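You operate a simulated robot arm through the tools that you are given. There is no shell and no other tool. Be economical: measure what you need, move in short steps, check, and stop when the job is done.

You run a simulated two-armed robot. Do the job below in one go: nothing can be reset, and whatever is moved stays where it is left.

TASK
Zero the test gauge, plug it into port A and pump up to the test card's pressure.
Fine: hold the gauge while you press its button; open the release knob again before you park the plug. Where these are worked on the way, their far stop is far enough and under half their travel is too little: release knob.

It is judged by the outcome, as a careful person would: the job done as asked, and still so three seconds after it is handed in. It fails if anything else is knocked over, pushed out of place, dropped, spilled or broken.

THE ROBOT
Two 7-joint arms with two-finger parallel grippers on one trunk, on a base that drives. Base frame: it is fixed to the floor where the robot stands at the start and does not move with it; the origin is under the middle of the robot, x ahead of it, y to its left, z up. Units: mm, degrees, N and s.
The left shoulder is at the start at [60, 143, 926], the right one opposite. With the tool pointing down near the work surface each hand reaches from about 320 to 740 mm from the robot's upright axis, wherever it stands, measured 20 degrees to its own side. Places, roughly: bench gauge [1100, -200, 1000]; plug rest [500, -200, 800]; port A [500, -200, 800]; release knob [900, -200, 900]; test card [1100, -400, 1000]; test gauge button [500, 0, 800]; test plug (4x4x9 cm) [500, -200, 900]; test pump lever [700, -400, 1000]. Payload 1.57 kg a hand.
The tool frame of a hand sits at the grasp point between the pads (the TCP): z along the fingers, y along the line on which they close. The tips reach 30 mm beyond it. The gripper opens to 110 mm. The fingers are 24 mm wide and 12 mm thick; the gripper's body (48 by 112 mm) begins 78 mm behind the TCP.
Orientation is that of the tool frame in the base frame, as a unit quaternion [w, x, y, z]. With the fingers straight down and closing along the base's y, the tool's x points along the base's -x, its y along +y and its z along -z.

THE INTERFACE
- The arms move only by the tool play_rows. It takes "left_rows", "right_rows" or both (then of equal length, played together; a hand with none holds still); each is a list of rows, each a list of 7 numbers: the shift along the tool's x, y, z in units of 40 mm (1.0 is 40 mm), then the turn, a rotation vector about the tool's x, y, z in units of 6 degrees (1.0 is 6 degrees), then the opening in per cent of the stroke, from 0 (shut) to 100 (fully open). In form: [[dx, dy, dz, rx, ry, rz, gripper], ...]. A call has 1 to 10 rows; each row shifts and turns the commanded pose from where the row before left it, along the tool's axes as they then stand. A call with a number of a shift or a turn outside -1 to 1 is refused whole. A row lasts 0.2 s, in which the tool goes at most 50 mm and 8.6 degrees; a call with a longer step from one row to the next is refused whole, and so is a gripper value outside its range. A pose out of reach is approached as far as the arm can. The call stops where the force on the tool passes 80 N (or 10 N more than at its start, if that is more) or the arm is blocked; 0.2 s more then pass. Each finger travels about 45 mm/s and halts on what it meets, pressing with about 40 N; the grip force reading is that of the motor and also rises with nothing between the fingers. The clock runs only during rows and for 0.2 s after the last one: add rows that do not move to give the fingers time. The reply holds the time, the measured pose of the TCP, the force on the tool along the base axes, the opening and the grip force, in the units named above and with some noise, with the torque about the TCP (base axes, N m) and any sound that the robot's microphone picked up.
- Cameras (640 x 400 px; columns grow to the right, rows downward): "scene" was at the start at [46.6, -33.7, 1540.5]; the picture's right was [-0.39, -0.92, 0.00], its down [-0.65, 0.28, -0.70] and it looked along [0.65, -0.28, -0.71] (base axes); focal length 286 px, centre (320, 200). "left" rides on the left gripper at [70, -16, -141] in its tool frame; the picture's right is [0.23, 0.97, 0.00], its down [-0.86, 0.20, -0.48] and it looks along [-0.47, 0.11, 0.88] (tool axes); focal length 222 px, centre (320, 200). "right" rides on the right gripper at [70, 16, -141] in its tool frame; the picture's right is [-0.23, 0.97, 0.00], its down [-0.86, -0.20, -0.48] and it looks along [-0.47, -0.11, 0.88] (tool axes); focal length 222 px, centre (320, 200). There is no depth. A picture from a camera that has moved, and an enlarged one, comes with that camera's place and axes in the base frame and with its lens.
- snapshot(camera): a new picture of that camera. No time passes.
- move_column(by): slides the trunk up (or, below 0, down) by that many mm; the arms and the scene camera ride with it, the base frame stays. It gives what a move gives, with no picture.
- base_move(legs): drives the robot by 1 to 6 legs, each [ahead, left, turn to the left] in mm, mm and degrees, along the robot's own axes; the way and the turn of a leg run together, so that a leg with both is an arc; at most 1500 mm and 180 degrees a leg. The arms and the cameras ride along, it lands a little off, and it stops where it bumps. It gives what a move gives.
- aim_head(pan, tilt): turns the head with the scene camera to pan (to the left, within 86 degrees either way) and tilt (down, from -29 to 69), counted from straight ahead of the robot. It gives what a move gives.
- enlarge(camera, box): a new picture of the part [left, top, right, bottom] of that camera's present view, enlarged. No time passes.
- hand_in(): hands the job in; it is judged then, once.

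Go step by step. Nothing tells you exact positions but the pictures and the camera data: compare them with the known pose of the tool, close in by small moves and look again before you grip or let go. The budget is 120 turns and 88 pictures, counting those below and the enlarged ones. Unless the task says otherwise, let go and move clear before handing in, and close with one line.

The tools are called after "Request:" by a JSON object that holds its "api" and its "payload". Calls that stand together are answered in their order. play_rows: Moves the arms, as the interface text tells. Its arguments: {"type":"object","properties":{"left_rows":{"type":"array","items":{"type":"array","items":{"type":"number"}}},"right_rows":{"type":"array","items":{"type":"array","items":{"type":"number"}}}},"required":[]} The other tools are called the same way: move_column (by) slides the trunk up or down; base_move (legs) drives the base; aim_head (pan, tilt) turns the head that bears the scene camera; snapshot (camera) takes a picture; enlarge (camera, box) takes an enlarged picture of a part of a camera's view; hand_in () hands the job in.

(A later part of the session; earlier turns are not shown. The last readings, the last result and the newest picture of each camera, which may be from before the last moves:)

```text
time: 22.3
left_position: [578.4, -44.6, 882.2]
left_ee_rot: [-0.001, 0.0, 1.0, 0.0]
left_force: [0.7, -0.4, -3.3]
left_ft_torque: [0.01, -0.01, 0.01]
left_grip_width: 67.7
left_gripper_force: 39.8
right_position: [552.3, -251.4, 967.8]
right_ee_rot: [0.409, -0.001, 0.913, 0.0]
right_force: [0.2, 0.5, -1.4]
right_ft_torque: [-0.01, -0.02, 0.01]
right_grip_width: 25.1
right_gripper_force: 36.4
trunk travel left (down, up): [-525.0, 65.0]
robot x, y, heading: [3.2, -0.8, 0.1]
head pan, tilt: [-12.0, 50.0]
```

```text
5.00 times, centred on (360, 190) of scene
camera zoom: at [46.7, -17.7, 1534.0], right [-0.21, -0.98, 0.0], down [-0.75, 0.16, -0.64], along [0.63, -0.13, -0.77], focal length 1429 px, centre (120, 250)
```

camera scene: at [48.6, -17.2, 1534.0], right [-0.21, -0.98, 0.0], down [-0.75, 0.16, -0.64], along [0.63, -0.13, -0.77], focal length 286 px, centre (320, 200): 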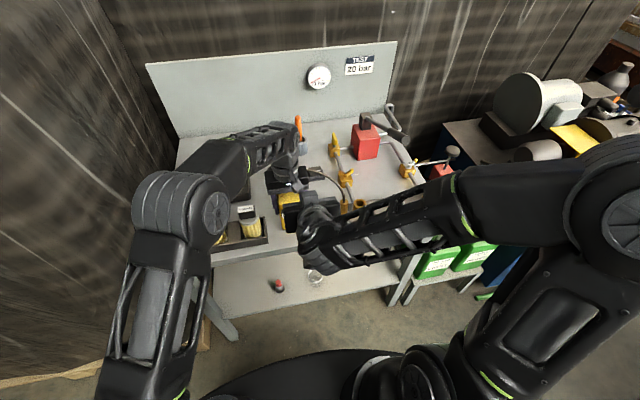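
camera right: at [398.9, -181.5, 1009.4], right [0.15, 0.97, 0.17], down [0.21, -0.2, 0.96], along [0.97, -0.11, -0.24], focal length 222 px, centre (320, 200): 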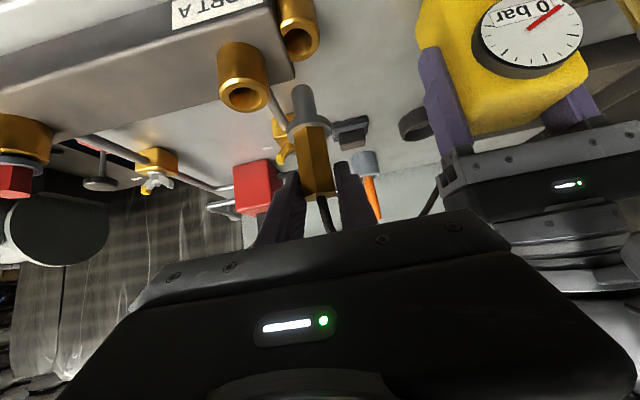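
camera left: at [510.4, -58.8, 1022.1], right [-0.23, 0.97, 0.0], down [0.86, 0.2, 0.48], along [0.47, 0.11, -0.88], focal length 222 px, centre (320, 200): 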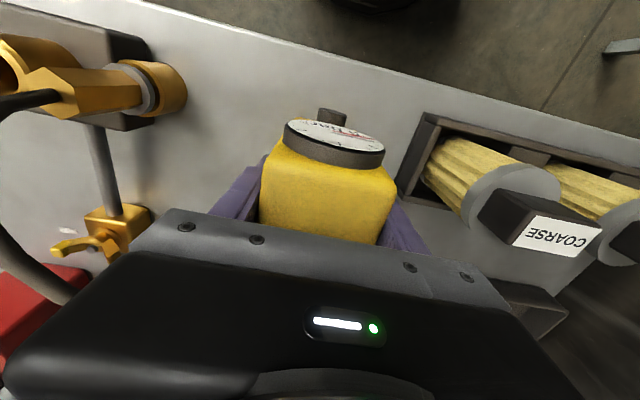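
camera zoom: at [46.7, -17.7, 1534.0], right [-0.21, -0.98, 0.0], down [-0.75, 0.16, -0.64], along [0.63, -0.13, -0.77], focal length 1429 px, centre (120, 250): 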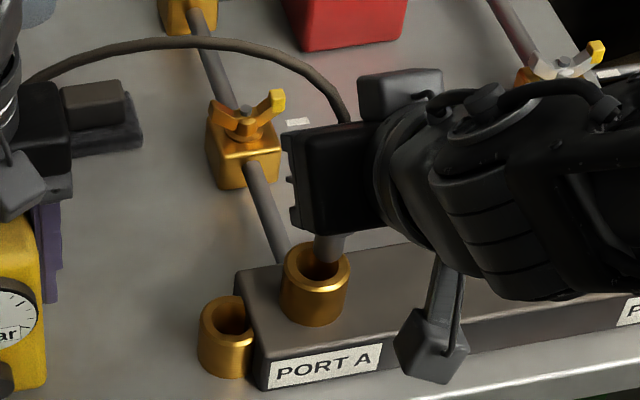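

Nose seems about 5 mm too far right (-y). I correct and lower 8 mm for a closer look.

Request:
{"api": "play_rows", "payload": {"right_rows": [[0, 0.125, 0, 0, 0, 0, 10], [0.15, 0, 0.133, 0, 0, 0, 10], [0, 0, 0, 0, 0, 0, 10]]}}

Request:
{"api": "enlarge", "payload": {"camera": "right", "box": [240, 20, 400, 140]}}

Request:
{"api": "enlarge", "payload": {"camera": "scene", "box": [330, 180, 380, 220]}}

```text
time: 23.1
left_position: [578.8, -44.8, 882.4]
left_ee_rot: [-0.001, 0.001, 1.0, 0.001]
left_force: [0.0, -0.1, -3.4]
left_ft_torque: [0.0, 0.0, -0.02]
left_grip_width: 67.8
left_gripper_force: 39.7
right_position: [551.4, -244.5, 958.8]
right_ee_rot: [0.409, 0.0, 0.912, -0.001]
right_force: [0.0, -0.2, -0.5]
right_ft_torque: [0.03, -0.02, 0.0]
right_grip_width: 24.9
right_gripper_force: 36.8
trunk travel left (down, up): [-525.0, 65.0]
robot x, y, heading: [-2.1, 3.1, 0.1]
head pan, tilt: [-12.0, 50.0]
```

```text
3.33 times, centred on (320, 80) of right
camera zoom: at [399.6, -229.0, 1001.5], right [0.15, 0.97, 0.17], down [0.21, -0.2, 0.96], along [0.97, -0.11, -0.24], focal length 740 px, centre (320, 600)
```

zoom: 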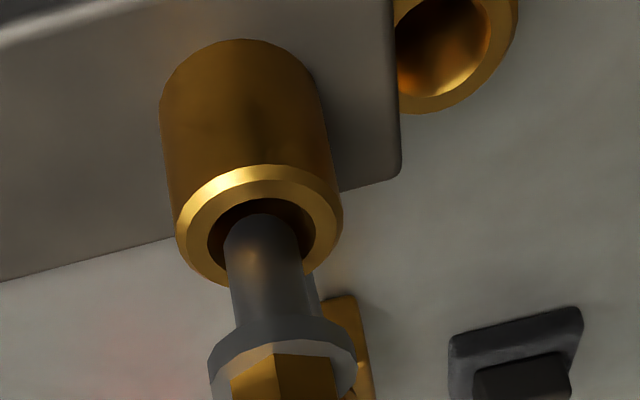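

```text
10.00 times, centred on (355, 200) of scene
camera zoom: at [46.6, -17.8, 1534.0], right [-0.21, -0.98, 0.0], down [-0.75, 0.16, -0.64], along [0.63, -0.13, -0.77], focal length 2858 px, centre (-30, 200)
```

zoom: 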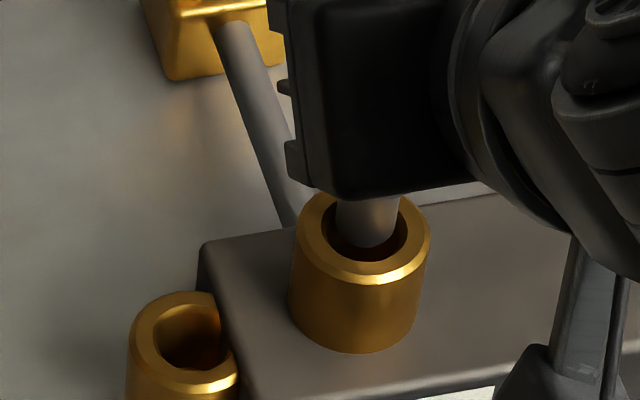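

Nose and port now line up within about 1 mm. I lower gently into the port.

Request:
{"api": "play_rows", "payload": {"right_rows": [[0.112, 0.015, 0.1, 0, 0, 0, 10], [0.112, 0, 0.1, 0, 0, 0, 10], [0.112, 0, 0.1, 0, 0, 0, 10], [0.112, 0, 0.1, 0, 0, 0, 10]]}}

Request:
{"api": "enlarge", "payload": {"camera": "right", "box": [240, 20, 400, 140]}}

```text
time: 24.1
left_position: [578.4, -44.7, 882.8]
left_ee_rot: [0.0, 0.001, 1.0, 0.001]
left_force: [0.1, 0.1, -3.0]
left_ft_torque: [-0.03, -0.05, -0.01]
left_grip_width: 67.8
left_gripper_force: 40.1
right_position: [552.3, -243.3, 936.0]
right_ee_rot: [0.409, 0.0, 0.912, -0.001]
right_force: [-0.4, 0.6, -0.7]
right_ft_torque: [0.02, 0.04, 0.01]
right_grip_width: 24.9
right_gripper_force: 37.0
trunk travel left (down, up): [-525.0, 65.0]
robot x, y, heading: [-2.9, -0.9, -0.0]
head pan, tilt: [-12.0, 50.0]
```

```text
3.33 times, centred on (320, 80) of right
camera zoom: at [399.3, -227.6, 978.5], right [0.15, 0.97, 0.17], down [0.21, -0.2, 0.96], along [0.97, -0.11, -0.23], focal length 740 px, centre (320, 600)
```

zoom: 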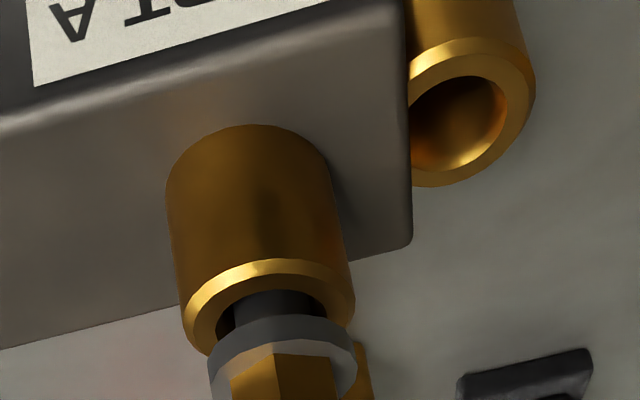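

The nose is in the port. I continue until it seats.

Request:
{"api": "play_rows", "payload": {"right_rows": [[0.075, 0, 0.067, 0, 0, 0, 10], [0.075, 0, 0.067, 0, 0, 0, 10], [0.05, 0, 0.045, 0, 0, 0, 10]]}}

Request:
{"api": "enlarge", "payload": {"camera": "right", "box": [240, 20, 400, 140]}}

```text
time: 24.9
left_position: [576.1, -44.7, 884.8]
left_ee_rot: [0.001, 0.001, 1.0, 0.0]
left_force: [0.2, 0.3, -4.0]
left_ft_torque: [-0.02, -0.03, -0.01]
left_grip_width: 68.0
left_gripper_force: 39.7
right_position: [551.8, -243.3, 930.9]
right_ee_rot: [0.415, -0.001, 0.91, -0.003]
right_force: [-4.5, -3.3, 31.5]
right_ft_torque: [-0.39, 0.23, -0.14]
right_grip_width: 24.9
right_gripper_force: 35.8
trunk travel left (down, up): [-525.0, 65.0]
robot x, y, heading: [-2.7, 0.6, -0.1]
head pan, tilt: [-12.0, 50.0]
```

```text
3.33 times, centred on (320, 80) of right
camera zoom: at [399.2, -226.3, 972.0], right [0.15, 0.97, 0.17], down [0.2, -0.19, 0.96], along [0.97, -0.11, -0.22], focal length 740 px, centre (320, 600)
```

zoom: 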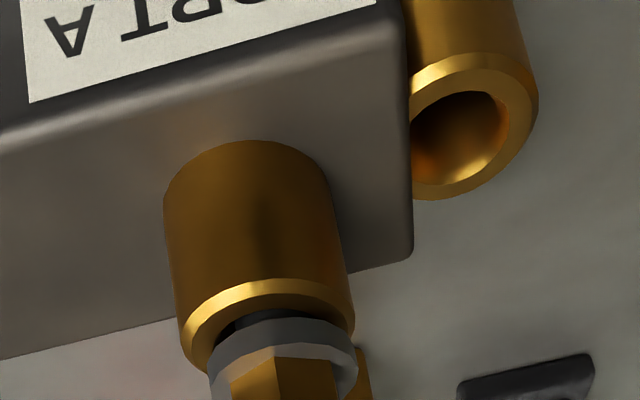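

There's 31 N resistance with a small gap left; I push a little further to seat it.

Request:
{"api": "play_rows", "payload": {"right_rows": [[0.056, 0, 0.05, 0, 0, 0, 10], [0.056, 0, 0.05, 0, 0, 0, 10]]}}

Request:
{"api": "enlarge", "payload": {"camera": "right", "box": [240, 20, 400, 140]}}

```text
time: 25.5
left_position: [577.1, -44.8, 882.7]
left_ee_rot: [0.001, 0.001, 1.0, 0.0]
left_force: [0.1, 0.1, -3.3]
left_ft_torque: [-0.02, -0.01, 0.01]
left_grip_width: 67.8
left_gripper_force: 40.2
right_position: [552.4, -243.3, 922.8]
right_ee_rot: [0.411, -0.001, 0.911, -0.002]
right_force: [4.3, -0.4, 29.1]
right_ft_torque: [0.35, -0.34, 0.14]
right_grip_width: 25.2
right_gripper_force: 36.7
trunk travel left (down, up): [-525.0, 65.0]
robot x, y, heading: [-0.7, 0.0, -0.2]
head pan, tilt: [-12.0, 50.0]
```

```text
3.33 times, centred on (320, 80) of right
camera zoom: at [398.9, -226.7, 964.8], right [0.15, 0.97, 0.17], down [0.21, -0.2, 0.96], along [0.97, -0.11, -0.23], focal length 740 px, centre (320, 600)
```

zoom: 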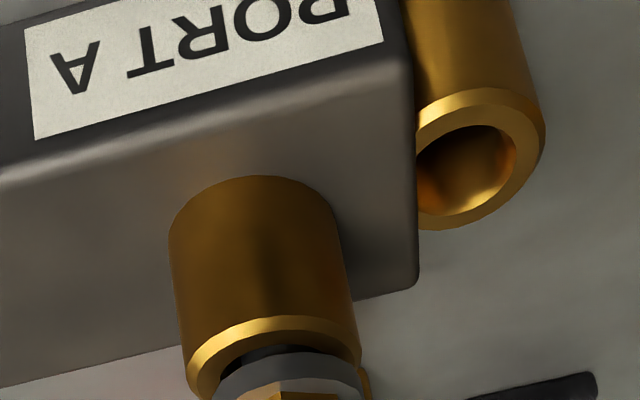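

The fingers slid on the hex while the plug stayed against a stop, so it looks seated. I release, back off and inspect.

Request:
{"api": "play_rows", "payload": {"right_rows": [[0, 0, 0, 0, 0, 0, 45], [0, 0, 0, 0, 0, 0, 45], [0, 0, -0.6, 0, 0, 0, 45], [0, 0, -0.6, 0, 0, 0, 45], [-0.3, -0.8, -0.3, 0, 0, 0, 45], [0, -0.9, 0, 0, 0, 0, 45], [0, -0.9, 0, 0, 0, 0, 45], [0, 0, 0, 0, 0, 0, 45]]}}

Request:
{"api": "enlarge", "payload": {"camera": "scene", "box": [270, 140, 410, 240]}}

Request:
{"api": "snapshot", "payload": {"camera": "right"}}

```text
time: 27.3
left_position: [578.6, -45.8, 882.8]
left_ee_rot: [0.0, 0.001, 1.0, 0.0]
left_force: [-0.7, -0.1, -2.9]
left_ft_torque: [0.04, -0.03, 0.01]
left_grip_width: 67.6
left_gripper_force: 40.5
right_position: [514.7, -345.5, 966.3]
right_ee_rot: [0.41, 0.0, 0.912, -0.001]
right_force: [-0.3, 0.1, -0.1]
right_ft_torque: [0.04, -0.02, 0.02]
right_grip_width: 49.5
right_gripper_force: 0.1
right hand out of reach, approached as far as the arm can: row 6
trunk travel left (down, up): [-525.0, 65.0]
robot x, y, heading: [1.0, -4.7, 0.1]
head pan, tilt: [-12.0, 50.0]
```

```text
4.00 times, centred on (340, 190) of scene
camera zoom: at [46.3, -19.0, 1534.1], right [-0.21, -0.98, 0.0], down [-0.75, 0.16, -0.64], along [0.63, -0.13, -0.77], focal length 1143 px, centre (240, 240)
```

zoom: 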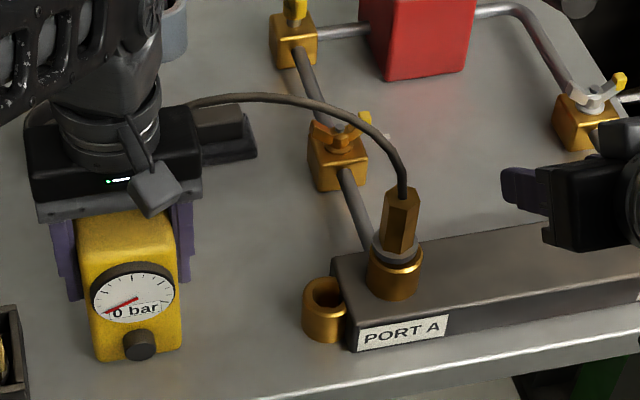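

```text
44 pictures are left
camera right: at [361.8, -328.8, 1009.3], right [0.15, 0.97, 0.17], down [0.21, -0.2, 0.96], along [0.97, -0.11, -0.23], focal length 222 px, centre (320, 200)
```

right: 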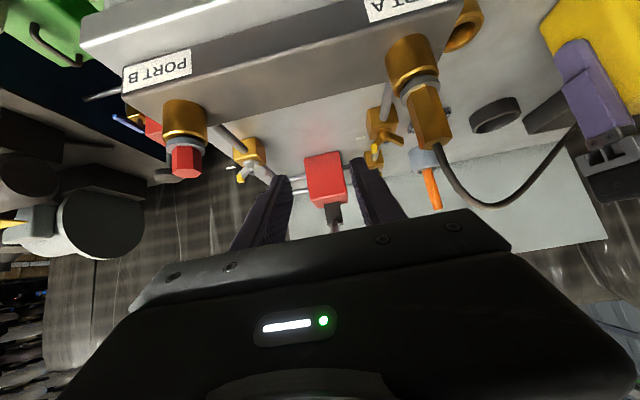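

The plug stands in port A just as it stood in its rest. I release the gauge, raise the left hand, and straighten and raise the right hand before driving closer.

Request:
{"api": "play_rows", "payload": {"left_rows": [[0, 0, 0, 0, 0, 0, 100], [0, 0, 0, 0, 0, 0, 100], [0, 0, 0, 0, 0, 0, 100], [0, 0, -0.5, 0, 0, 0, 100], [0, 0, -0.9, 0, 0, 0, 100], [0, 0, -0.9, 0, 0, 0, 100], [0, 0, -0.9, 0, 0, 0, 100], [0, 0, -0.9, 0, 0, 0, 100], [0, 0, 0, 0, 0, 0, 100], [0, 0, 0, 0, 0, 0, 100]], "right_rows": [[-0.7, 0, -0.6, 0, 0, 0, 45], [-0.7, 0, -0.6, 0, 0, 0, 45], [0, 0, -0.6, 0, 1, 0, 45], [0, 0, -0.6, 0, 1, 0, 45], [0, 0, -0.6, 0, 1, 0, 45], [0, 0, -0.6, 0, 1, 0, 45], [0, 0, -0.3, 0, 1, 0, 45], [0, 0, -0.3, 0, 1, 0, 45], [0, 0, 0, 0, 1, 0, 45], [0, 0, 0, 0, 1, 0, 45]]}}

Request:
{"api": "snapshot", "payload": {"camera": "scene"}}

```text
time: 29.5
left_position: [580.8, -44.8, 1011.3]
left_ee_rot: [0.0, 0.001, 1.0, -0.001]
left_force: [0.0, -0.7, 0.4]
left_ft_torque: [0.02, -0.02, 0.01]
left_grip_width: 109.9
left_gripper_force: 0.1
left hand out of reach, approached as far as the arm can: row 8
right_position: [450.2, -348.9, 1129.0]
right_ee_rot: [0.029, 0.0, 1.0, 0.0]
right_force: [0.9, -0.5, -0.9]
right_ft_torque: [0.04, 0.02, 0.02]
right_grip_width: 49.5
right_gripper_force: 0.0
right hand out of reach, approached as far as the arm can: row 1, 10
trunk travel left (down, up): [-525.0, 65.0]
robot x, y, heading: [0.7, -0.9, -0.3]
head pan, tilt: [-12.0, 50.0]
```

```text
43 pictures are left
camera scene: at [45.9, -18.2, 1534.0], right [-0.21, -0.98, 0.0], down [-0.75, 0.16, -0.64], along [0.63, -0.13, -0.77], focal length 286 px, centre (320, 200)
```

scene: 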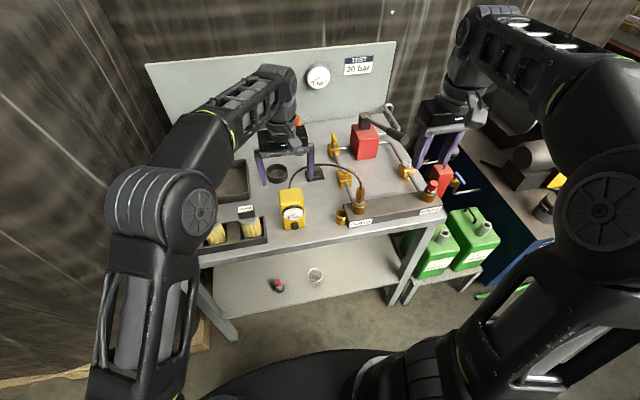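

All clear. I drive ahead 180 mm and look.

Request:
{"api": "base_move", "payload": {"legs": [[180, 0, 0]]}}

Request:
{"api": "aim_head", "payload": {"pan": -25, "tilt": 40}}

Request:
{"api": "snapshot", "payload": {"camera": "scene"}}

Request:
{"api": "snapshot", "payload": {"camera": "right"}}

```text
time: 31.0
left_position: [765.5, -43.8, 1009.6]
left_ee_rot: [-0.001, 0.0, 1.0, 0.0]
left_force: [0.4, 0.0, 0.5]
left_ft_torque: [-0.01, 0.01, 0.02]
left_grip_width: 109.8
left_gripper_force: 0.0
right_position: [634.1, -348.0, 1127.3]
right_ee_rot: [0.028, 0.0, 1.0, -0.001]
right_force: [0.5, 0.2, 0.5]
right_ft_torque: [-0.02, 0.03, 0.0]
right_grip_width: 49.3
right_gripper_force: 0.0
trunk travel left (down, up): [-525.0, 65.0]
robot x, y, heading: [181.3, -2.5, 0.0]
head pan, tilt: [-12.0, 50.0]
```

```text
time: 31.8
left_position: [763.1, -44.0, 1011.1]
left_ee_rot: [0.0, 0.0, 1.0, 0.0]
left_force: [-0.6, -1.1, 0.1]
left_ft_torque: [-0.03, 0.03, 0.0]
left_grip_width: 109.7
left_gripper_force: 0.0
right_position: [632.8, -347.5, 1128.5]
right_ee_rot: [0.03, 0.0, 1.0, -0.001]
right_force: [0.3, -0.4, -0.4]
right_ft_torque: [0.0, -0.03, 0.03]
right_grip_width: 49.4
right_gripper_force: 0.2
trunk travel left (down, up): [-525.0, 65.0]
robot x, y, heading: [180.6, -2.2, -0.0]
head pan, tilt: [-25.0, 40.0]
```

```text
42 pictures are left
camera scene: at [231.0, -37.9, 1548.2], right [-0.42, -0.91, 0.0], down [-0.58, 0.27, -0.77], along [0.69, -0.32, -0.64], focal length 286 px, centre (320, 200)
```

scene: 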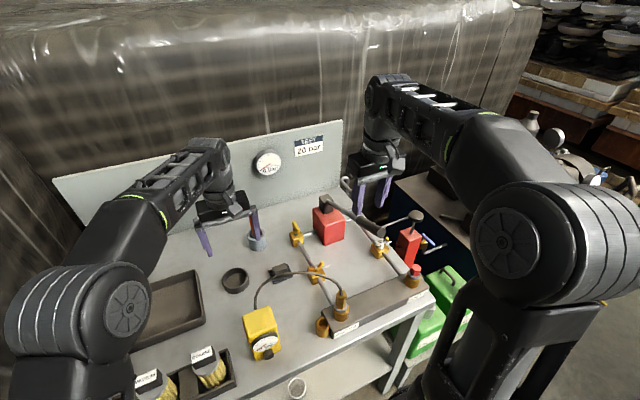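

```text
41 pictures are left
camera right: at [554.7, -331.6, 1266.5], right [0.23, 0.97, 0.01], down [0.83, -0.2, 0.53], along [0.52, -0.11, -0.85], focal length 222 px, centre (320, 200)
```

right: 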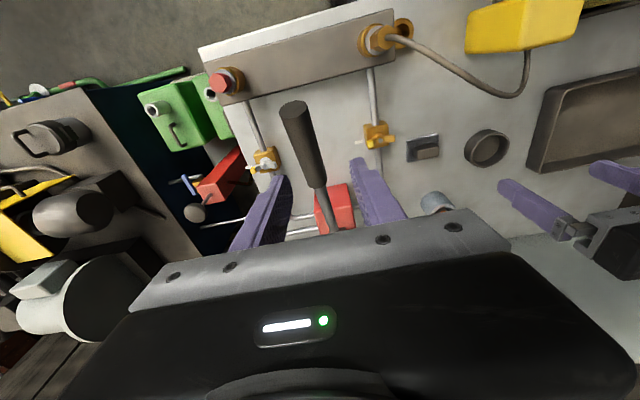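

Nothing was touched. I zoom on the knob and the pump lever.

Request:
{"api": "enlarge", "payload": {"camera": "scene", "box": [270, 185, 410, 285]}}

Request:
{"api": "enlarge", "payload": {"camera": "right", "box": [240, 80, 440, 230]}}

```text
4.00 times, centred on (340, 235) of scene
camera zoom: at [231.0, -37.9, 1548.2], right [-0.42, -0.91, 0.0], down [-0.58, 0.27, -0.77], along [0.69, -0.32, -0.64], focal length 1143 px, centre (240, 60)
```

zoom: 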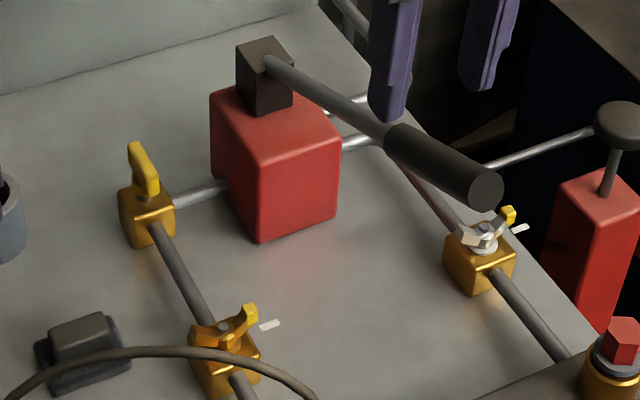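

```text
2.67 times, centred on (340, 155) of right
camera zoom: at [554.7, -331.6, 1266.5], right [0.23, 0.97, 0.01], down [0.83, -0.2, 0.53], along [0.52, -0.11, -0.85], focal length 592 px, centre (267, 320)
```

zoom: 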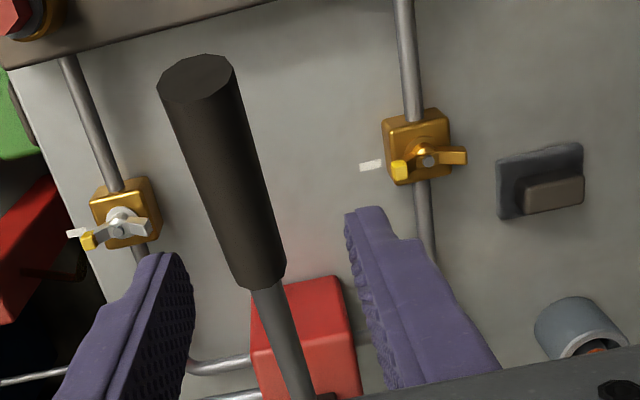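

The pump handle runs from about (691,-362,1008) up to its tip (580,-356,1074), and the release knob is near (845,-240,880). I move the right hand over the knob.

Request:
{"api": "play_rows", "payload": {"right_rows": [[0, 0.9, -0.2, 0, 0.57, 0, 45], [0, 0.9, 0, 0, 0, 0, 45], [0, 0.9, 0, 0, 0, 0, 45], [-0.9, 0, 0, 0, 0, 0, 45], [-0.9, 0, 0, 0, 0, 0, 45], [-0.9, 0, 0, 0, 0, 0, 45], [-0.9, 0, 0.8, 0, 0, 0, 45], [0, 0, 0.9, 0, 0, 0, 45], [0, 0, 0.9, 0, 0, 0, 45], [0, 0, 0, 0, 0, 0, 45]]}}

Request:
{"api": "snapshot", "payload": {"camera": "right"}}

Request:
{"api": "enlarge", "payload": {"camera": "scene", "box": [240, 165, 400, 280]}}

```text
time: 34.0
left_position: [764.2, -44.2, 1011.6]
left_ee_rot: [0.0, 0.0, 1.0, 0.0]
left_force: [0.4, -0.1, 0.8]
left_ft_torque: [0.01, 0.0, 0.0]
left_grip_width: 110.0
left_gripper_force: 0.1
right_position: [722.2, -254.5, 978.7]
right_ee_rot: [-0.001, 0.0, 1.0, -0.001]
right_force: [-0.3, 0.4, 0.0]
right_ft_torque: [0.0, -0.01, -0.02]
right_grip_width: 49.6
right_gripper_force: 0.0
right hand out of reach, approached as far as the arm can: row 1, 2, 3, 4, 5, 6, 7, 8, 9
trunk travel left (down, up): [-525.0, 65.0]
robot x, y, heading: [183.6, -1.3, -0.2]
head pan, tilt: [-25.0, 40.0]
```

```text
38 pictures are left
camera right: at [651.4, -237.5, 1120.8], right [0.23, 0.97, 0.0], down [0.85, -0.2, 0.48], along [0.47, -0.11, -0.88], focal length 222 px, centre (320, 200)
```

right: 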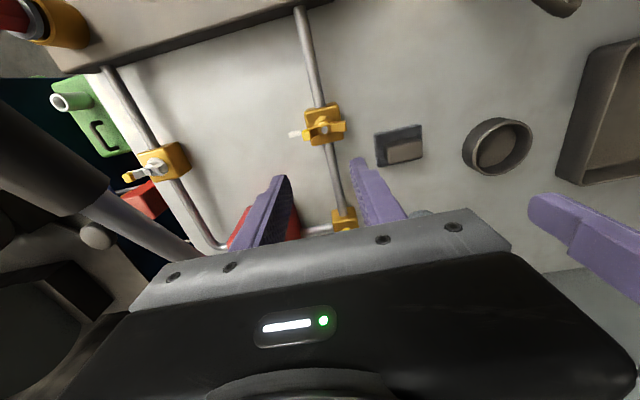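

```text
3.48 times, centred on (320, 222) of scene
camera zoom: at [230.8, -37.9, 1548.2], right [-0.42, -0.91, 0.0], down [-0.58, 0.27, -0.77], along [0.69, -0.32, -0.64], focal length 994 px, centre (320, 122)
```

zoom: 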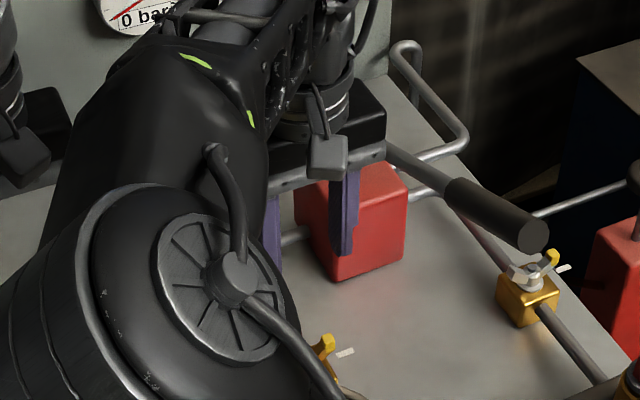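

The knob body is near (849,-247). I reach forward over it.

Request:
{"api": "play_rows", "payload": {"right_rows": [[-0.8, 0.05, 0, 0, 0, 0, 45], [-0.8, 0.05, 0, 0, 0, 0, 45], [-0.8, 0.05, 0, 0, 0, 0, 45], [0, 0, 0, 0, 0, 0, 45]]}}

Request:
{"api": "snapshot", "payload": {"camera": "right"}}

```text
time: 35.0
left_position: [763.9, -44.6, 1011.2]
left_ee_rot: [0.0, 0.0, 1.0, -0.001]
left_force: [-0.1, -0.6, 0.3]
left_ft_torque: [0.04, 0.0, 0.0]
left_grip_width: 110.2
left_gripper_force: 0.2
right_position: [748.1, -211.5, 987.0]
right_ee_rot: [0.001, 0.0, 1.0, -0.001]
right_force: [-1.0, 0.1, 0.1]
right_ft_torque: [0.02, 0.02, 0.0]
right_grip_width: 49.5
right_gripper_force: 0.1
right hand out of reach, approached as far as the arm can: row 1, 2, 3
trunk travel left (down, up): [-525.0, 65.0]
robot x, y, heading: [178.9, -1.2, -0.2]
head pan, tilt: [-25.0, 40.0]
```

```text
36 pictures are left
camera right: at [678.0, -194.6, 1128.6], right [0.23, 0.97, 0.0], down [0.85, -0.2, 0.48], along [0.47, -0.11, -0.88], focal length 222 px, centre (320, 200)
```

right: 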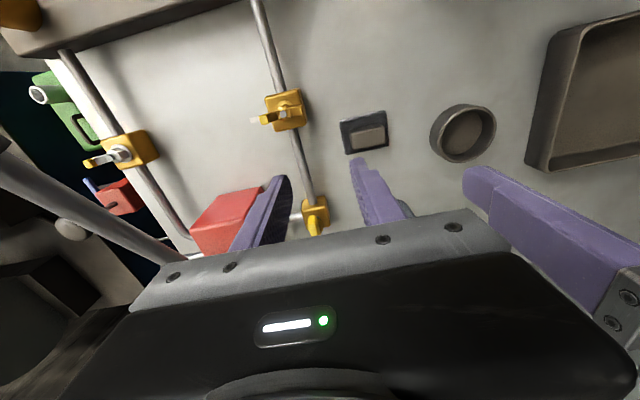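

The arm is at its reach limit at this height. I raise the column and drive 60 mm closer.

Request:
{"api": "move_column", "payload": {"by": 60}}

Request:
{"api": "base_move", "payload": {"legs": [[60, 0, 0]]}}

Request:
{"api": "snapshot", "payload": {"camera": "right"}}

Request:
{"api": "snapshot", "payload": {"camera": "scene"}}

```text
time: 36.0
left_position: [763.3, -44.2, 1071.1]
left_ee_rot: [0.0, 0.0, 1.0, 0.001]
left_force: [-0.4, 1.0, 0.3]
left_ft_torque: [0.01, 0.01, 0.0]
left_grip_width: 110.0
left_gripper_force: 0.2
right_position: [747.4, -211.3, 1046.5]
right_ee_rot: [0.0, 0.0, 1.0, -0.001]
right_force: [-0.5, 0.1, -1.0]
right_ft_torque: [-0.02, 0.02, 0.0]
right_grip_width: 49.4
right_gripper_force: 0.0
trunk travel left (down, up): [-585.0, 5.0]
robot x, y, heading: [179.3, 1.8, 0.3]
head pan, tilt: [-25.0, 40.0]
```

```text
time: 36.9
left_position: [824.6, -43.9, 1070.0]
left_ee_rot: [-0.001, 0.0, 1.0, 0.0]
left_force: [0.2, 0.3, -0.3]
left_ft_torque: [-0.03, 0.09, 0.02]
left_grip_width: 110.3
left_gripper_force: 0.0
right_position: [808.9, -210.4, 1045.2]
right_ee_rot: [0.0, 0.0, 1.0, -0.001]
right_force: [1.3, -0.5, -1.2]
right_ft_torque: [-0.01, 0.04, 0.0]
right_grip_width: 49.5
right_gripper_force: 0.0
trunk travel left (down, up): [-585.0, 5.0]
robot x, y, heading: [244.3, -0.6, -0.1]
head pan, tilt: [-25.0, 40.0]
```

```text
35 pictures are left
camera right: at [739.4, -194.5, 1187.8], right [0.23, 0.97, 0.0], down [0.86, -0.2, 0.48], along [0.47, -0.11, -0.88], focal length 222 px, centre (320, 200)
```

right: 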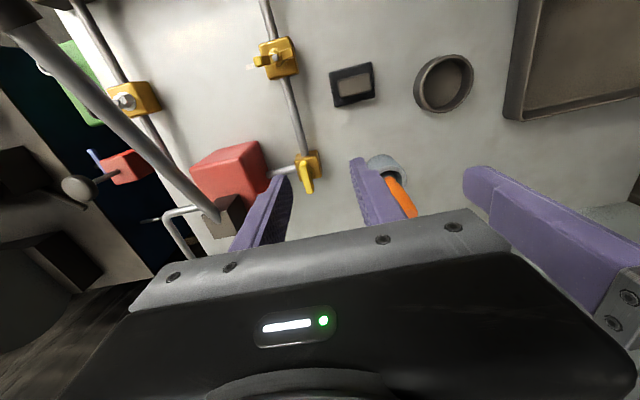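

```text
34 pictures are left
camera scene: at [293.0, -38.0, 1608.1], right [-0.42, -0.91, 0.0], down [-0.58, 0.27, -0.77], along [0.69, -0.32, -0.64], focal length 286 px, centre (320, 200)
```

scene: 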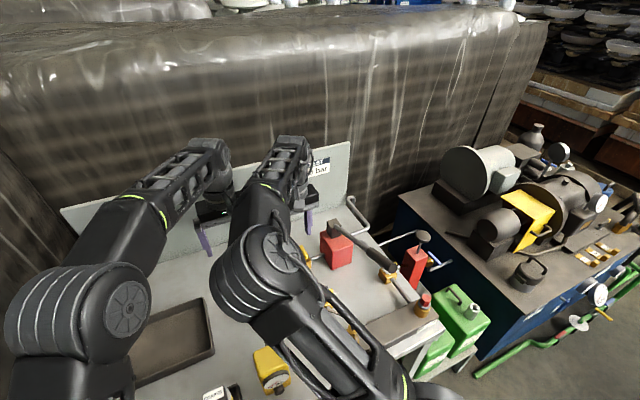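

The knob paddle is near (858,-242,885). I zoom to see its orientation.

Request:
{"api": "enlarge", "payload": {"camera": "right", "box": [260, 130, 360, 210]}}

```text
5.00 times, centred on (310, 170) of right
camera zoom: at [739.4, -194.5, 1187.8], right [0.23, 0.97, 0.0], down [0.86, -0.2, 0.48], along [0.47, -0.11, -0.88], focal length 1111 px, centre (370, 350)
```

zoom: 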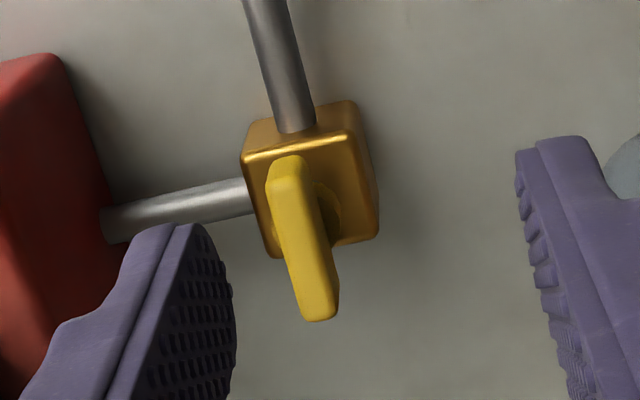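

The paddle lies along x, about 45 mm long, centred (858,-242). I move over it and descend.

Request:
{"api": "play_rows", "payload": {"right_rows": [[-0.62, -0.39, 0, 0, 0, 0, 45], [-0.62, -0.39, 0, 0, 0, 0, 45], [0, 0, 0.9, 0, 0, 0, 45], [0, 0, 0.9, 0, 0, 0, 45], [0, 0, 0.9, 0, 0, 0, 45], [0, 0, 0.3, 0, 0, 0, 45], [0, 0, 0, 0, 0, 0, 45]]}}

Request:
{"api": "enlarge", "payload": {"camera": "right", "box": [200, 70, 440, 250]}}

```text
time: 38.5
left_position: [823.1, -43.9, 1070.7]
left_ee_rot: [0.0, -0.001, 1.0, 0.0]
left_force: [0.4, -0.5, -0.5]
left_ft_torque: [0.01, 0.0, -0.01]
left_grip_width: 109.8
left_gripper_force: 0.0
right_position: [798.3, -204.4, 956.4]
right_ee_rot: [0.001, 0.0, 1.0, -0.002]
right_force: [-0.5, -0.5, -0.7]
right_ft_torque: [-0.06, 0.01, 0.01]
right_grip_width: 49.5
right_gripper_force: 0.1
right hand out of reach, approached as far as the arm can: row 1, 2, 3, 4, 5
trunk travel left (down, up): [-585.0, 5.0]
robot x, y, heading: [239.8, -3.0, 0.3]
head pan, tilt: [-25.0, 40.0]
```

```text
2.22 times, centred on (320, 160) of right
camera zoom: at [727.9, -186.9, 1098.6], right [0.23, 0.97, 0.0], down [0.85, -0.2, 0.48], along [0.47, -0.11, -0.88], focal length 494 px, centre (320, 289)
```

zoom: 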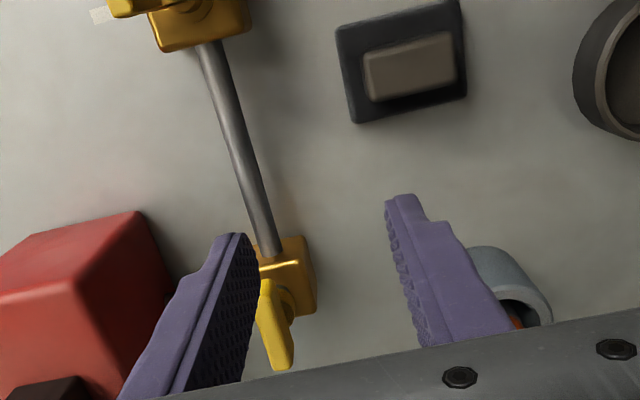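

The arm approached its limit again while high; now lower, I retry with smaller steps toward the knob.

Request:
{"api": "play_rows", "payload": {"right_rows": [[0, -0.4, 0.3, 0, 0, 0, 45], [0, -0.4, 0.1, 0, 0, 0, 45], [-0.4, 0, 0, 0, 0, 0, 45], [-0.4, 0, 0, 0, 0, 0, 45], [0, 0, 0, 0, 0, 0, 45]]}}

```text
time: 39.7
left_position: [824.4, -41.7, 1070.0]
left_ee_rot: [-0.001, -0.001, 1.0, 0.0]
left_force: [0.5, 0.2, -0.6]
left_ft_torque: [0.0, 0.03, -0.02]
left_grip_width: 110.1
left_gripper_force: 0.1
right_position: [807.6, -192.8, 965.7]
right_ee_rot: [0.001, 0.0, 1.0, -0.001]
right_force: [-0.4, 0.4, 0.5]
right_ft_torque: [0.03, 0.02, -0.03]
right_grip_width: 49.3
right_gripper_force: 0.1
right hand out of reach, approached as far as the arm can: row 1, 2, 3, 4
trunk travel left (down, up): [-585.0, 5.0]
robot x, y, heading: [240.5, 6.0, 0.3]
head pan, tilt: [-25.0, 40.0]
```

I go lower first (where reach is longer), then approach the paddle along x with fingers straddling it.

Request:
{"api": "play_rows", "payload": {"right_rows": [[0.3, 0, 0.7, 0, 0, 0, 33], [0.3, 0, 0.7, 0, 0, 0, 33], [0, 0, 0, 0, 0, 0, 33], [0, -0.4, 0.1, 0, 0, 0, 33], [0, -0.4, 0, 0, 0, 0, 33], [0, -0.3, 0, 0, 0, 0, 33], [0, 0, 0, 0, 0, 0, 33]]}}

Request:
{"api": "enlarge", "payload": {"camera": "right", "box": [200, 70, 440, 250]}}

```text
time: 41.3
left_position: [823.5, -42.6, 1070.2]
left_ee_rot: [-0.001, 0.0, 1.0, 0.0]
left_force: [-0.4, -0.8, 0.0]
left_ft_torque: [0.01, 0.02, -0.02]
left_grip_width: 110.1
left_gripper_force: 0.1
right_position: [782.5, -208.0, 908.1]
right_ee_rot: [0.002, 0.0, 1.0, -0.003]
right_force: [0.3, 0.4, 0.8]
right_ft_torque: [-0.02, 0.01, -0.01]
right_grip_width: 36.4
right_gripper_force: 0.0
right hand out of reach, approached as far as the arm can: row 4, 5, 6
trunk travel left (down, up): [-585.0, 5.0]
robot x, y, heading: [238.6, -0.5, 0.0]
head pan, tilt: [-25.0, 40.0]
```

```text
2.22 times, centred on (320, 160) of right
camera zoom: at [712.9, -190.4, 1050.2], right [0.23, 0.97, 0.0], down [0.85, -0.2, 0.48], along [0.47, -0.11, -0.88], focal length 494 px, centre (320, 289)
```

zoom: 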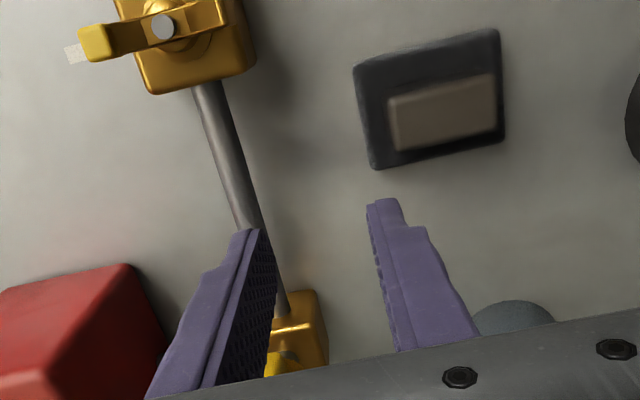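

The right arm is folded into an awkward posture here. Better: stand further right, so the left hand can work the knob and the right hand the pump. First I raise and retract the right hand.

Request:
{"api": "play_rows", "payload": {"right_rows": [[0, 0, -0.9, 0, 0, 0, 33], [0, 0, -0.9, 0, 0, 0, 33], [0, 0, -0.9, 0, 0, 0, 33], [0, 0, -0.9, 0, 0, 0, 33], [0.9, 0, -0.3, 0, 0, 0, 33], [0.9, 0, -0.3, 0, 0, 0, 33], [0.9, 0, -0.3, 0, 0, 0, 33], [0.9, 0, -0.3, 0, 0, 0, 33], [0, 0, 0, 0, 0, 0, 33]], "left_rows": [[0.5, 0.3, 0, 0, 0, 0, 50], [0.5, 0.3, 0, 0, 0, 0, 50], [0.5, 0.3, 0, 0, 0, 0, 50], [0.5, 0.3, 0, 0, 0, 0, 50], [0.5, 0.3, 0, 0, 0, 0, 50], [0, 0.3, 0, 0, 0, 0, 50], [0, 0.3, 0, 0, 0, 0, 50], [0, 0.3, 0, 0, 0, 0, 50], [0, 0, 0, 0, 0, 0, 50]]}}

Request:
{"api": "snapshot", "payload": {"camera": "scene"}}

```text
time: 43.3
left_position: [724.7, 53.1, 1069.6]
left_ee_rot: [0.0, 0.0, 1.0, 0.0]
left_force: [-0.5, -1.1, -0.3]
left_ft_torque: [-0.03, 0.01, 0.0]
left_grip_width: 55.2
left_gripper_force: 0.1
right_position: [640.9, -208.7, 1097.6]
right_ee_rot: [0.0, 0.001, 1.0, -0.001]
right_force: [0.2, 0.0, 0.9]
right_ft_torque: [-0.01, 0.0, -0.01]
right_grip_width: 36.3
right_gripper_force: 0.0
trunk travel left (down, up): [-585.0, 5.0]
robot x, y, heading: [242.7, 1.9, -0.2]
head pan, tilt: [-25.0, 40.0]
```

```text
30 pictures are left
camera scene: at [291.3, -37.9, 1608.1], right [-0.42, -0.91, 0.0], down [-0.58, 0.27, -0.77], along [0.69, -0.32, -0.64], focal length 286 px, centre (320, 200)
```

scene: 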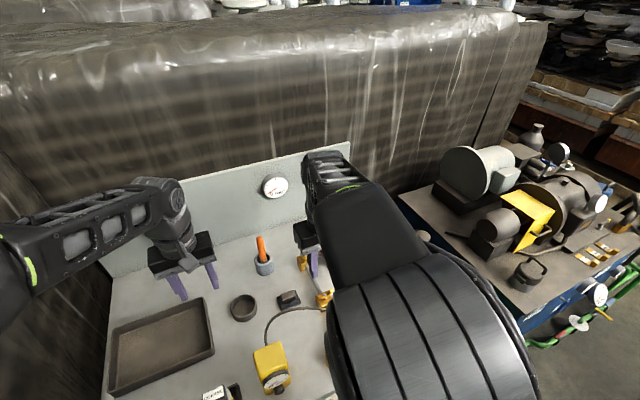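

Clear. I back out, shift 250 mm right, and come forward again.

Request:
{"api": "base_move", "payload": {"legs": [[-230, 0, 0], [0, -250, 0]]}}

Request:
{"api": "aim_head", "payload": {"pan": -5, "tilt": 55}}

Request:
{"api": "snapshot", "payload": {"camera": "scene"}}

```text
time: 46.5
left_position: [489.9, -200.1, 1069.7]
left_ee_rot: [0.0, -0.001, 1.0, 0.0]
left_force: [0.7, -0.7, 1.3]
left_ft_torque: [0.07, 0.03, -0.01]
left_grip_width: 55.3
left_gripper_force: 0.1
right_position: [405.7, -462.1, 1098.3]
right_ee_rot: [0.001, 0.0, 1.0, 0.0]
right_force: [-0.3, -0.7, 0.0]
right_ft_torque: [-0.02, 0.03, -0.02]
right_grip_width: 36.4
right_gripper_force: 0.1
trunk travel left (down, up): [-585.0, 5.0]
robot x, y, heading: [5.4, -253.4, -0.0]
head pan, tilt: [-25.0, 40.0]
```

```text
time: 47.3
left_position: [489.7, -199.9, 1069.3]
left_ee_rot: [0.0, 0.001, 1.0, 0.0]
left_force: [0.3, -0.7, 0.3]
left_ft_torque: [-0.02, -0.03, 0.01]
left_grip_width: 55.0
left_gripper_force: 0.0
right_position: [405.5, -460.9, 1097.1]
right_ee_rot: [0.001, -0.001, 1.0, -0.001]
right_force: [0.1, 0.5, -0.2]
right_ft_torque: [0.02, -0.02, 0.03]
right_grip_width: 36.3
right_gripper_force: 0.0
trunk travel left (down, up): [-585.0, 5.0]
robot x, y, heading: [8.4, -255.4, 0.2]
head pan, tilt: [-5.0, 55.0]
```

```text
29 pictures are left
camera scene: at [50.7, -261.1, 1587.6], right [-0.09, -1.0, 0.0], down [-0.82, 0.07, -0.57], along [0.57, -0.05, -0.82], focal length 286 px, centre (320, 200)
```

scene: 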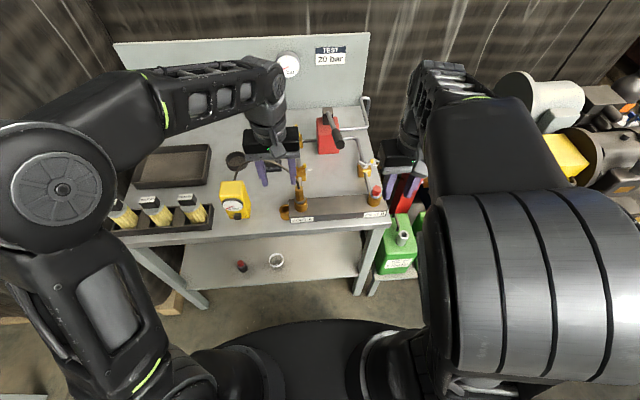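

Path looks clear. I drive forward 190 mm.

Request:
{"api": "base_move", "payload": {"legs": [[190, 0, 0]]}}

Request:
{"api": "snapshot", "payload": {"camera": "left"}}

Request:
{"api": "snapshot", "payload": {"camera": "scene"}}

```text
time: 48.9
left_position: [685.6, -194.8, 1070.1]
left_ee_rot: [-0.001, -0.004, 1.0, 0.001]
left_force: [0.4, -0.3, -0.7]
left_ft_torque: [-0.02, 0.05, 0.03]
left_grip_width: 54.8
left_gripper_force: 0.1
right_position: [603.7, -458.1, 1098.2]
right_ee_rot: [0.0, -0.004, 1.0, -0.001]
right_force: [0.5, 0.4, -1.1]
right_ft_torque: [-0.01, 0.0, -0.01]
right_grip_width: 36.2
right_gripper_force: 0.0
trunk travel left (down, up): [-585.0, 5.0]
robot x, y, heading: [201.0, -249.1, 0.3]
head pan, tilt: [-5.0, 55.0]
```

```text
28 pictures are left
camera left: at [616.6, -210.6, 1209.6], right [-0.23, 0.97, 0.0], down [0.85, 0.21, 0.48], along [0.46, 0.11, -0.88], focal length 222 px, centre (320, 200)
```

left: 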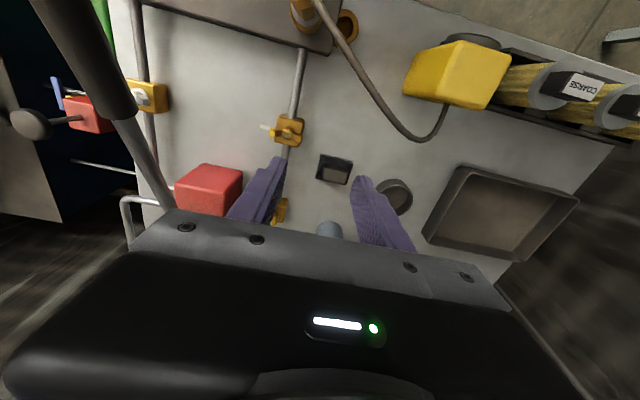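

```text
27 pictures are left
camera scene: at [248.0, -259.9, 1587.5], right [-0.08, -1.0, 0.0], down [-0.82, 0.07, -0.57], along [0.57, -0.05, -0.82], focal length 286 px, centre (320, 200)
```

scene: 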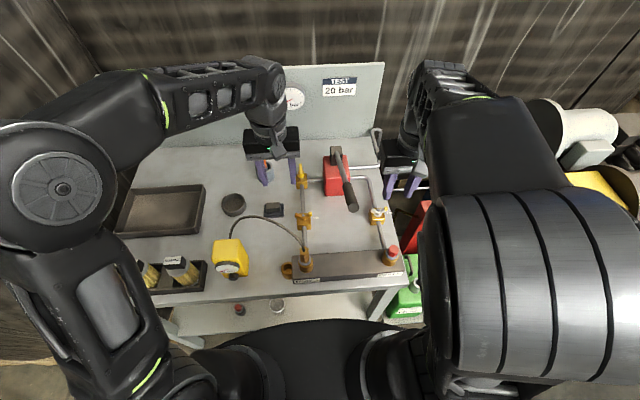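

Good view and posture. I move the left hand toward the knob, descending as it goes.

Request:
{"api": "play_rows", "payload": {"left_rows": [[0, -0.4, 0.9, 0, 0, 0, 45], [0, -0.4, 0.9, 0, 0, 0, 45], [-0.85, -0.2, 0.5, 0, 0, 0, 45], [-0.85, -0.15, 0.5, 0, 0, 0, 45], [-0.85, 0, 0, 0, 0, 0, 45], [-0.85, 0, 0, 0, 0, 0, 45], [-0.5, 0, 0, 0, 0, 0, 45], [0, 0, 0, 0, 0, 0, 45]]}}

Request:
{"api": "enlarge", "payload": {"camera": "left", "box": [200, 70, 440, 250]}}

```text
time: 50.7
left_position: [841.1, -240.1, 958.6]
left_ee_rot: [0.0, -0.003, 1.0, 0.0]
left_force: [-0.2, -0.3, -0.6]
left_ft_torque: [0.01, -0.02, 0.0]
left_grip_width: 49.3
left_gripper_force: 0.2
right_position: [603.7, -456.9, 1098.5]
right_ee_rot: [0.0, -0.004, 1.0, -0.001]
right_force: [-0.1, -0.7, 0.5]
right_ft_torque: [-0.01, -0.01, -0.02]
right_grip_width: 35.9
right_gripper_force: 0.1
trunk travel left (down, up): [-585.0, 5.0]
robot x, y, heading: [204.0, -253.0, 0.2]
head pan, tilt: [-5.0, 55.0]
```

```text
2.22 times, centred on (320, 160) of left
camera zoom: at [771.5, -256.9, 1099.9], right [-0.23, 0.97, 0.0], down [0.85, 0.21, 0.48], along [0.46, 0.11, -0.88], focal length 494 px, centre (320, 289)
```

zoom: 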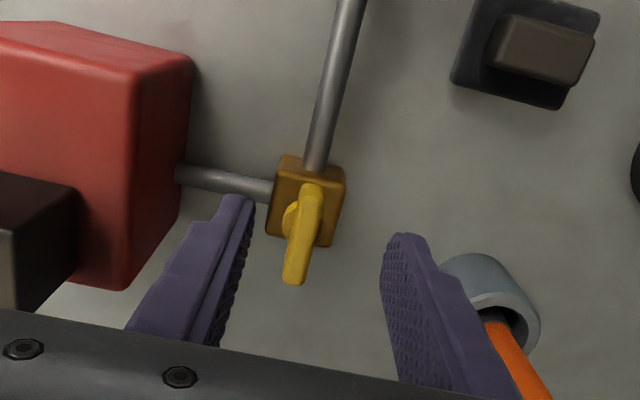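

The paddle is clearly visible, centred about (857,-245) along x. I centre the left hand and lower onto it.

Request:
{"api": "play_rows", "payload": {"left_rows": [[-0.4, -0.125, 0, 0, 0, 0, 45], [0, 0, 0.5, 0, 0, 0, 45], [0, 0, 0.5, 0, 0, 0, 45], [0, 0, 0.35, 0, 0, 0, 35], [0, 0, 0, 0, 0, 0, 35]]}}

Request:
{"api": "enlarge", "payload": {"camera": "left", "box": [200, 70, 440, 250]}}

```text
time: 51.9
left_position: [856.0, -246.3, 905.5]
left_ee_rot: [0.0, -0.003, 1.0, 0.0]
left_force: [0.3, -0.4, -1.0]
left_ft_torque: [0.02, 0.01, 0.01]
left_grip_width: 38.6
left_gripper_force: 0.1
right_position: [602.9, -456.7, 1099.0]
right_ee_rot: [0.001, -0.004, 1.0, 0.0]
right_force: [0.4, 0.2, -0.7]
right_ft_torque: [-0.02, 0.04, 0.0]
right_grip_width: 36.4
right_gripper_force: 0.0
trunk travel left (down, up): [-585.0, 5.0]
robot x, y, heading: [202.1, -252.0, 0.5]
head pan, tilt: [-5.0, 55.0]
```

```text
2.22 times, centred on (320, 160) of left
camera zoom: at [787.2, -261.6, 1044.6], right [-0.23, 0.97, 0.0], down [0.85, 0.21, 0.48], along [0.47, 0.11, -0.88], focal length 494 px, centre (320, 289)
```

zoom: 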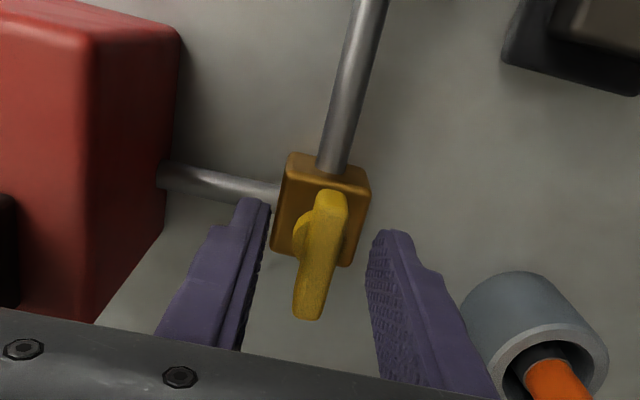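

Paddle is between the fingers. I close and try turning it clockwise (closing direction) by 30°.

Request:
{"api": "play_rows", "payload": {"left_rows": [[0, 0, 0.1, 0, 0, 0, 0], [0, 0, 0, 0, 0, 0, 0], [0, 0, 0, 0, 0, 0, 0], [0, 0, 0, 0, 0, 1, 0], [0, 0, 0, 0, 0, 1, 0], [0, 0, 0, 0, 0, 1, 0], [0, 0, 0, 0, 0, 1, 0], [0, 0, 0, 0, 0, 1, 0]]}}

Request:
{"api": "enlarge", "payload": {"camera": "left", "box": [200, 70, 440, 250]}}

```text
time: 53.7
left_position: [857.5, -240.5, 900.0]
left_ee_rot: [0.001, 0.256, 0.967, 0.0]
left_force: [6.2, 14.7, 5.8]
left_ft_torque: [0.64, 0.63, 0.11]
left_grip_width: 11.9
left_gripper_force: 29.1
right_position: [603.2, -457.0, 1098.8]
right_ee_rot: [0.001, -0.004, 1.0, -0.001]
right_force: [0.3, -0.4, 0.5]
right_ft_torque: [0.01, 0.0, 0.03]
right_grip_width: 36.6
right_gripper_force: 0.1
trunk travel left (down, up): [-585.0, 5.0]
robot x, y, heading: [202.7, -251.1, 0.4]
head pan, tilt: [-5.0, 55.0]
```

```text
2.22 times, centred on (320, 160) of left
camera zoom: at [789.1, -219.8, 1040.8], right [0.28, 0.96, 0.0], down [0.84, -0.25, 0.48], along [0.46, -0.13, -0.88], focal length 494 px, centre (320, 289)
```

zoom: 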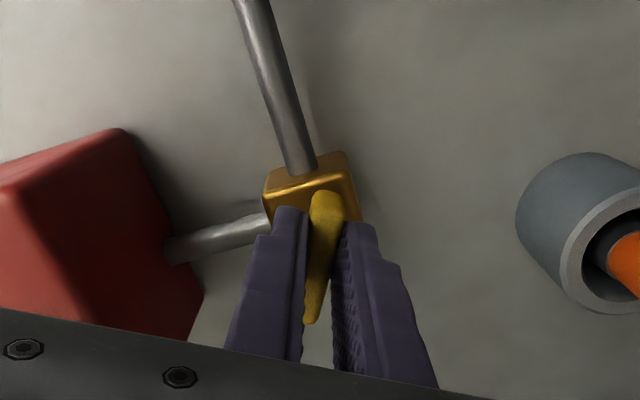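

The knob turns freely with the hand. I relieve the side force and continue to about 90°, watching for the stop.

Request:
{"api": "play_rows", "payload": {"left_rows": [[0.06, 0.11, 0, 0, 0, 0, 0], [0, 0, 0, 0, 0, 1, 0], [0, 0, 0, 0, 0, 1, 0], [0, 0, 0, 0, 0, 1, 0], [0, 0, 0, 0, 0, 1, 0], [0, 0, 0, 0, 0, 1, 0]]}}

```text
time: 55.1
left_position: [859.5, -238.7, 900.5]
left_ee_rot: [0.003, 0.496, 0.868, 0.001]
left_force: [20.4, 9.2, 14.0]
left_ft_torque: [-0.59, -0.71, 0.15]
left_grip_width: 12.0
left_gripper_force: 29.0
right_position: [604.0, -456.1, 1098.7]
right_ee_rot: [0.0, -0.004, 1.0, -0.002]
right_force: [0.1, -0.1, -0.3]
right_ft_torque: [0.06, -0.02, 0.02]
right_grip_width: 36.3
right_gripper_force: 0.0
trunk travel left (down, up): [-585.0, 5.0]
robot x, y, heading: [205.2, -253.0, 0.5]
head pan, tilt: [-5.0, 55.0]
```

At 60° with no torque yet. I relieve again and go on.

Request:
{"api": "play_rows", "payload": {"left_rows": [[-0.03, 0.1, -0.04, 0, 0, 0, 0], [0, 0, 0, 0, 0, 1, 0], [0, 0, 0, 0, 0, 1, 0], [0, 0, 0, 0, 0, 1, 0], [0, 0, 0, 0, 0, 1, 0], [0, 0, 0, 0, 0, 1, 0]]}}

Request:
{"api": "snapshot", "payload": {"camera": "left"}}

```text
time: 56.5
left_position: [863.9, -237.3, 900.4]
left_ee_rot: [0.001, 0.705, 0.709, 0.0]
left_force: [23.8, 6.5, 2.1]
left_ft_torque: [0.73, -0.48, 0.14]
left_grip_width: 11.9
left_gripper_force: 29.5
right_position: [605.9, -457.8, 1097.0]
right_ee_rot: [-0.001, -0.005, 1.0, -0.001]
right_force: [-0.3, 0.0, -1.3]
right_ft_torque: [0.0, 0.02, 0.01]
right_grip_width: 36.3
right_gripper_force: 0.0
trunk travel left (down, up): [-585.0, 5.0]
robot x, y, heading: [204.0, -252.6, 0.5]
head pan, tilt: [-5.0, 55.0]
```

```text
23 pictures are left
camera left: at [847.4, -166.5, 1040.7], right [0.97, 0.23, 0.0], down [0.2, -0.85, 0.48], along [0.11, -0.47, -0.88], focal length 222 px, centre (320, 200)
```

left: 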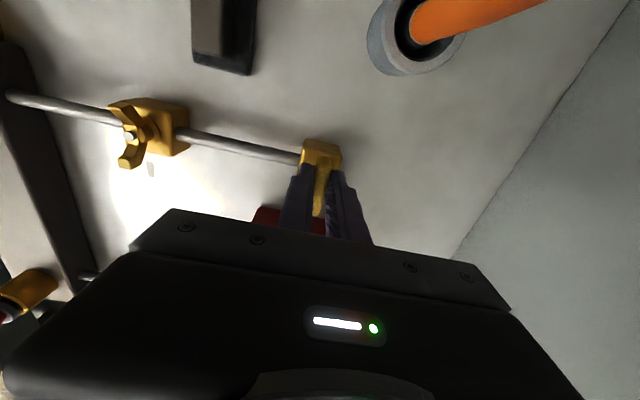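

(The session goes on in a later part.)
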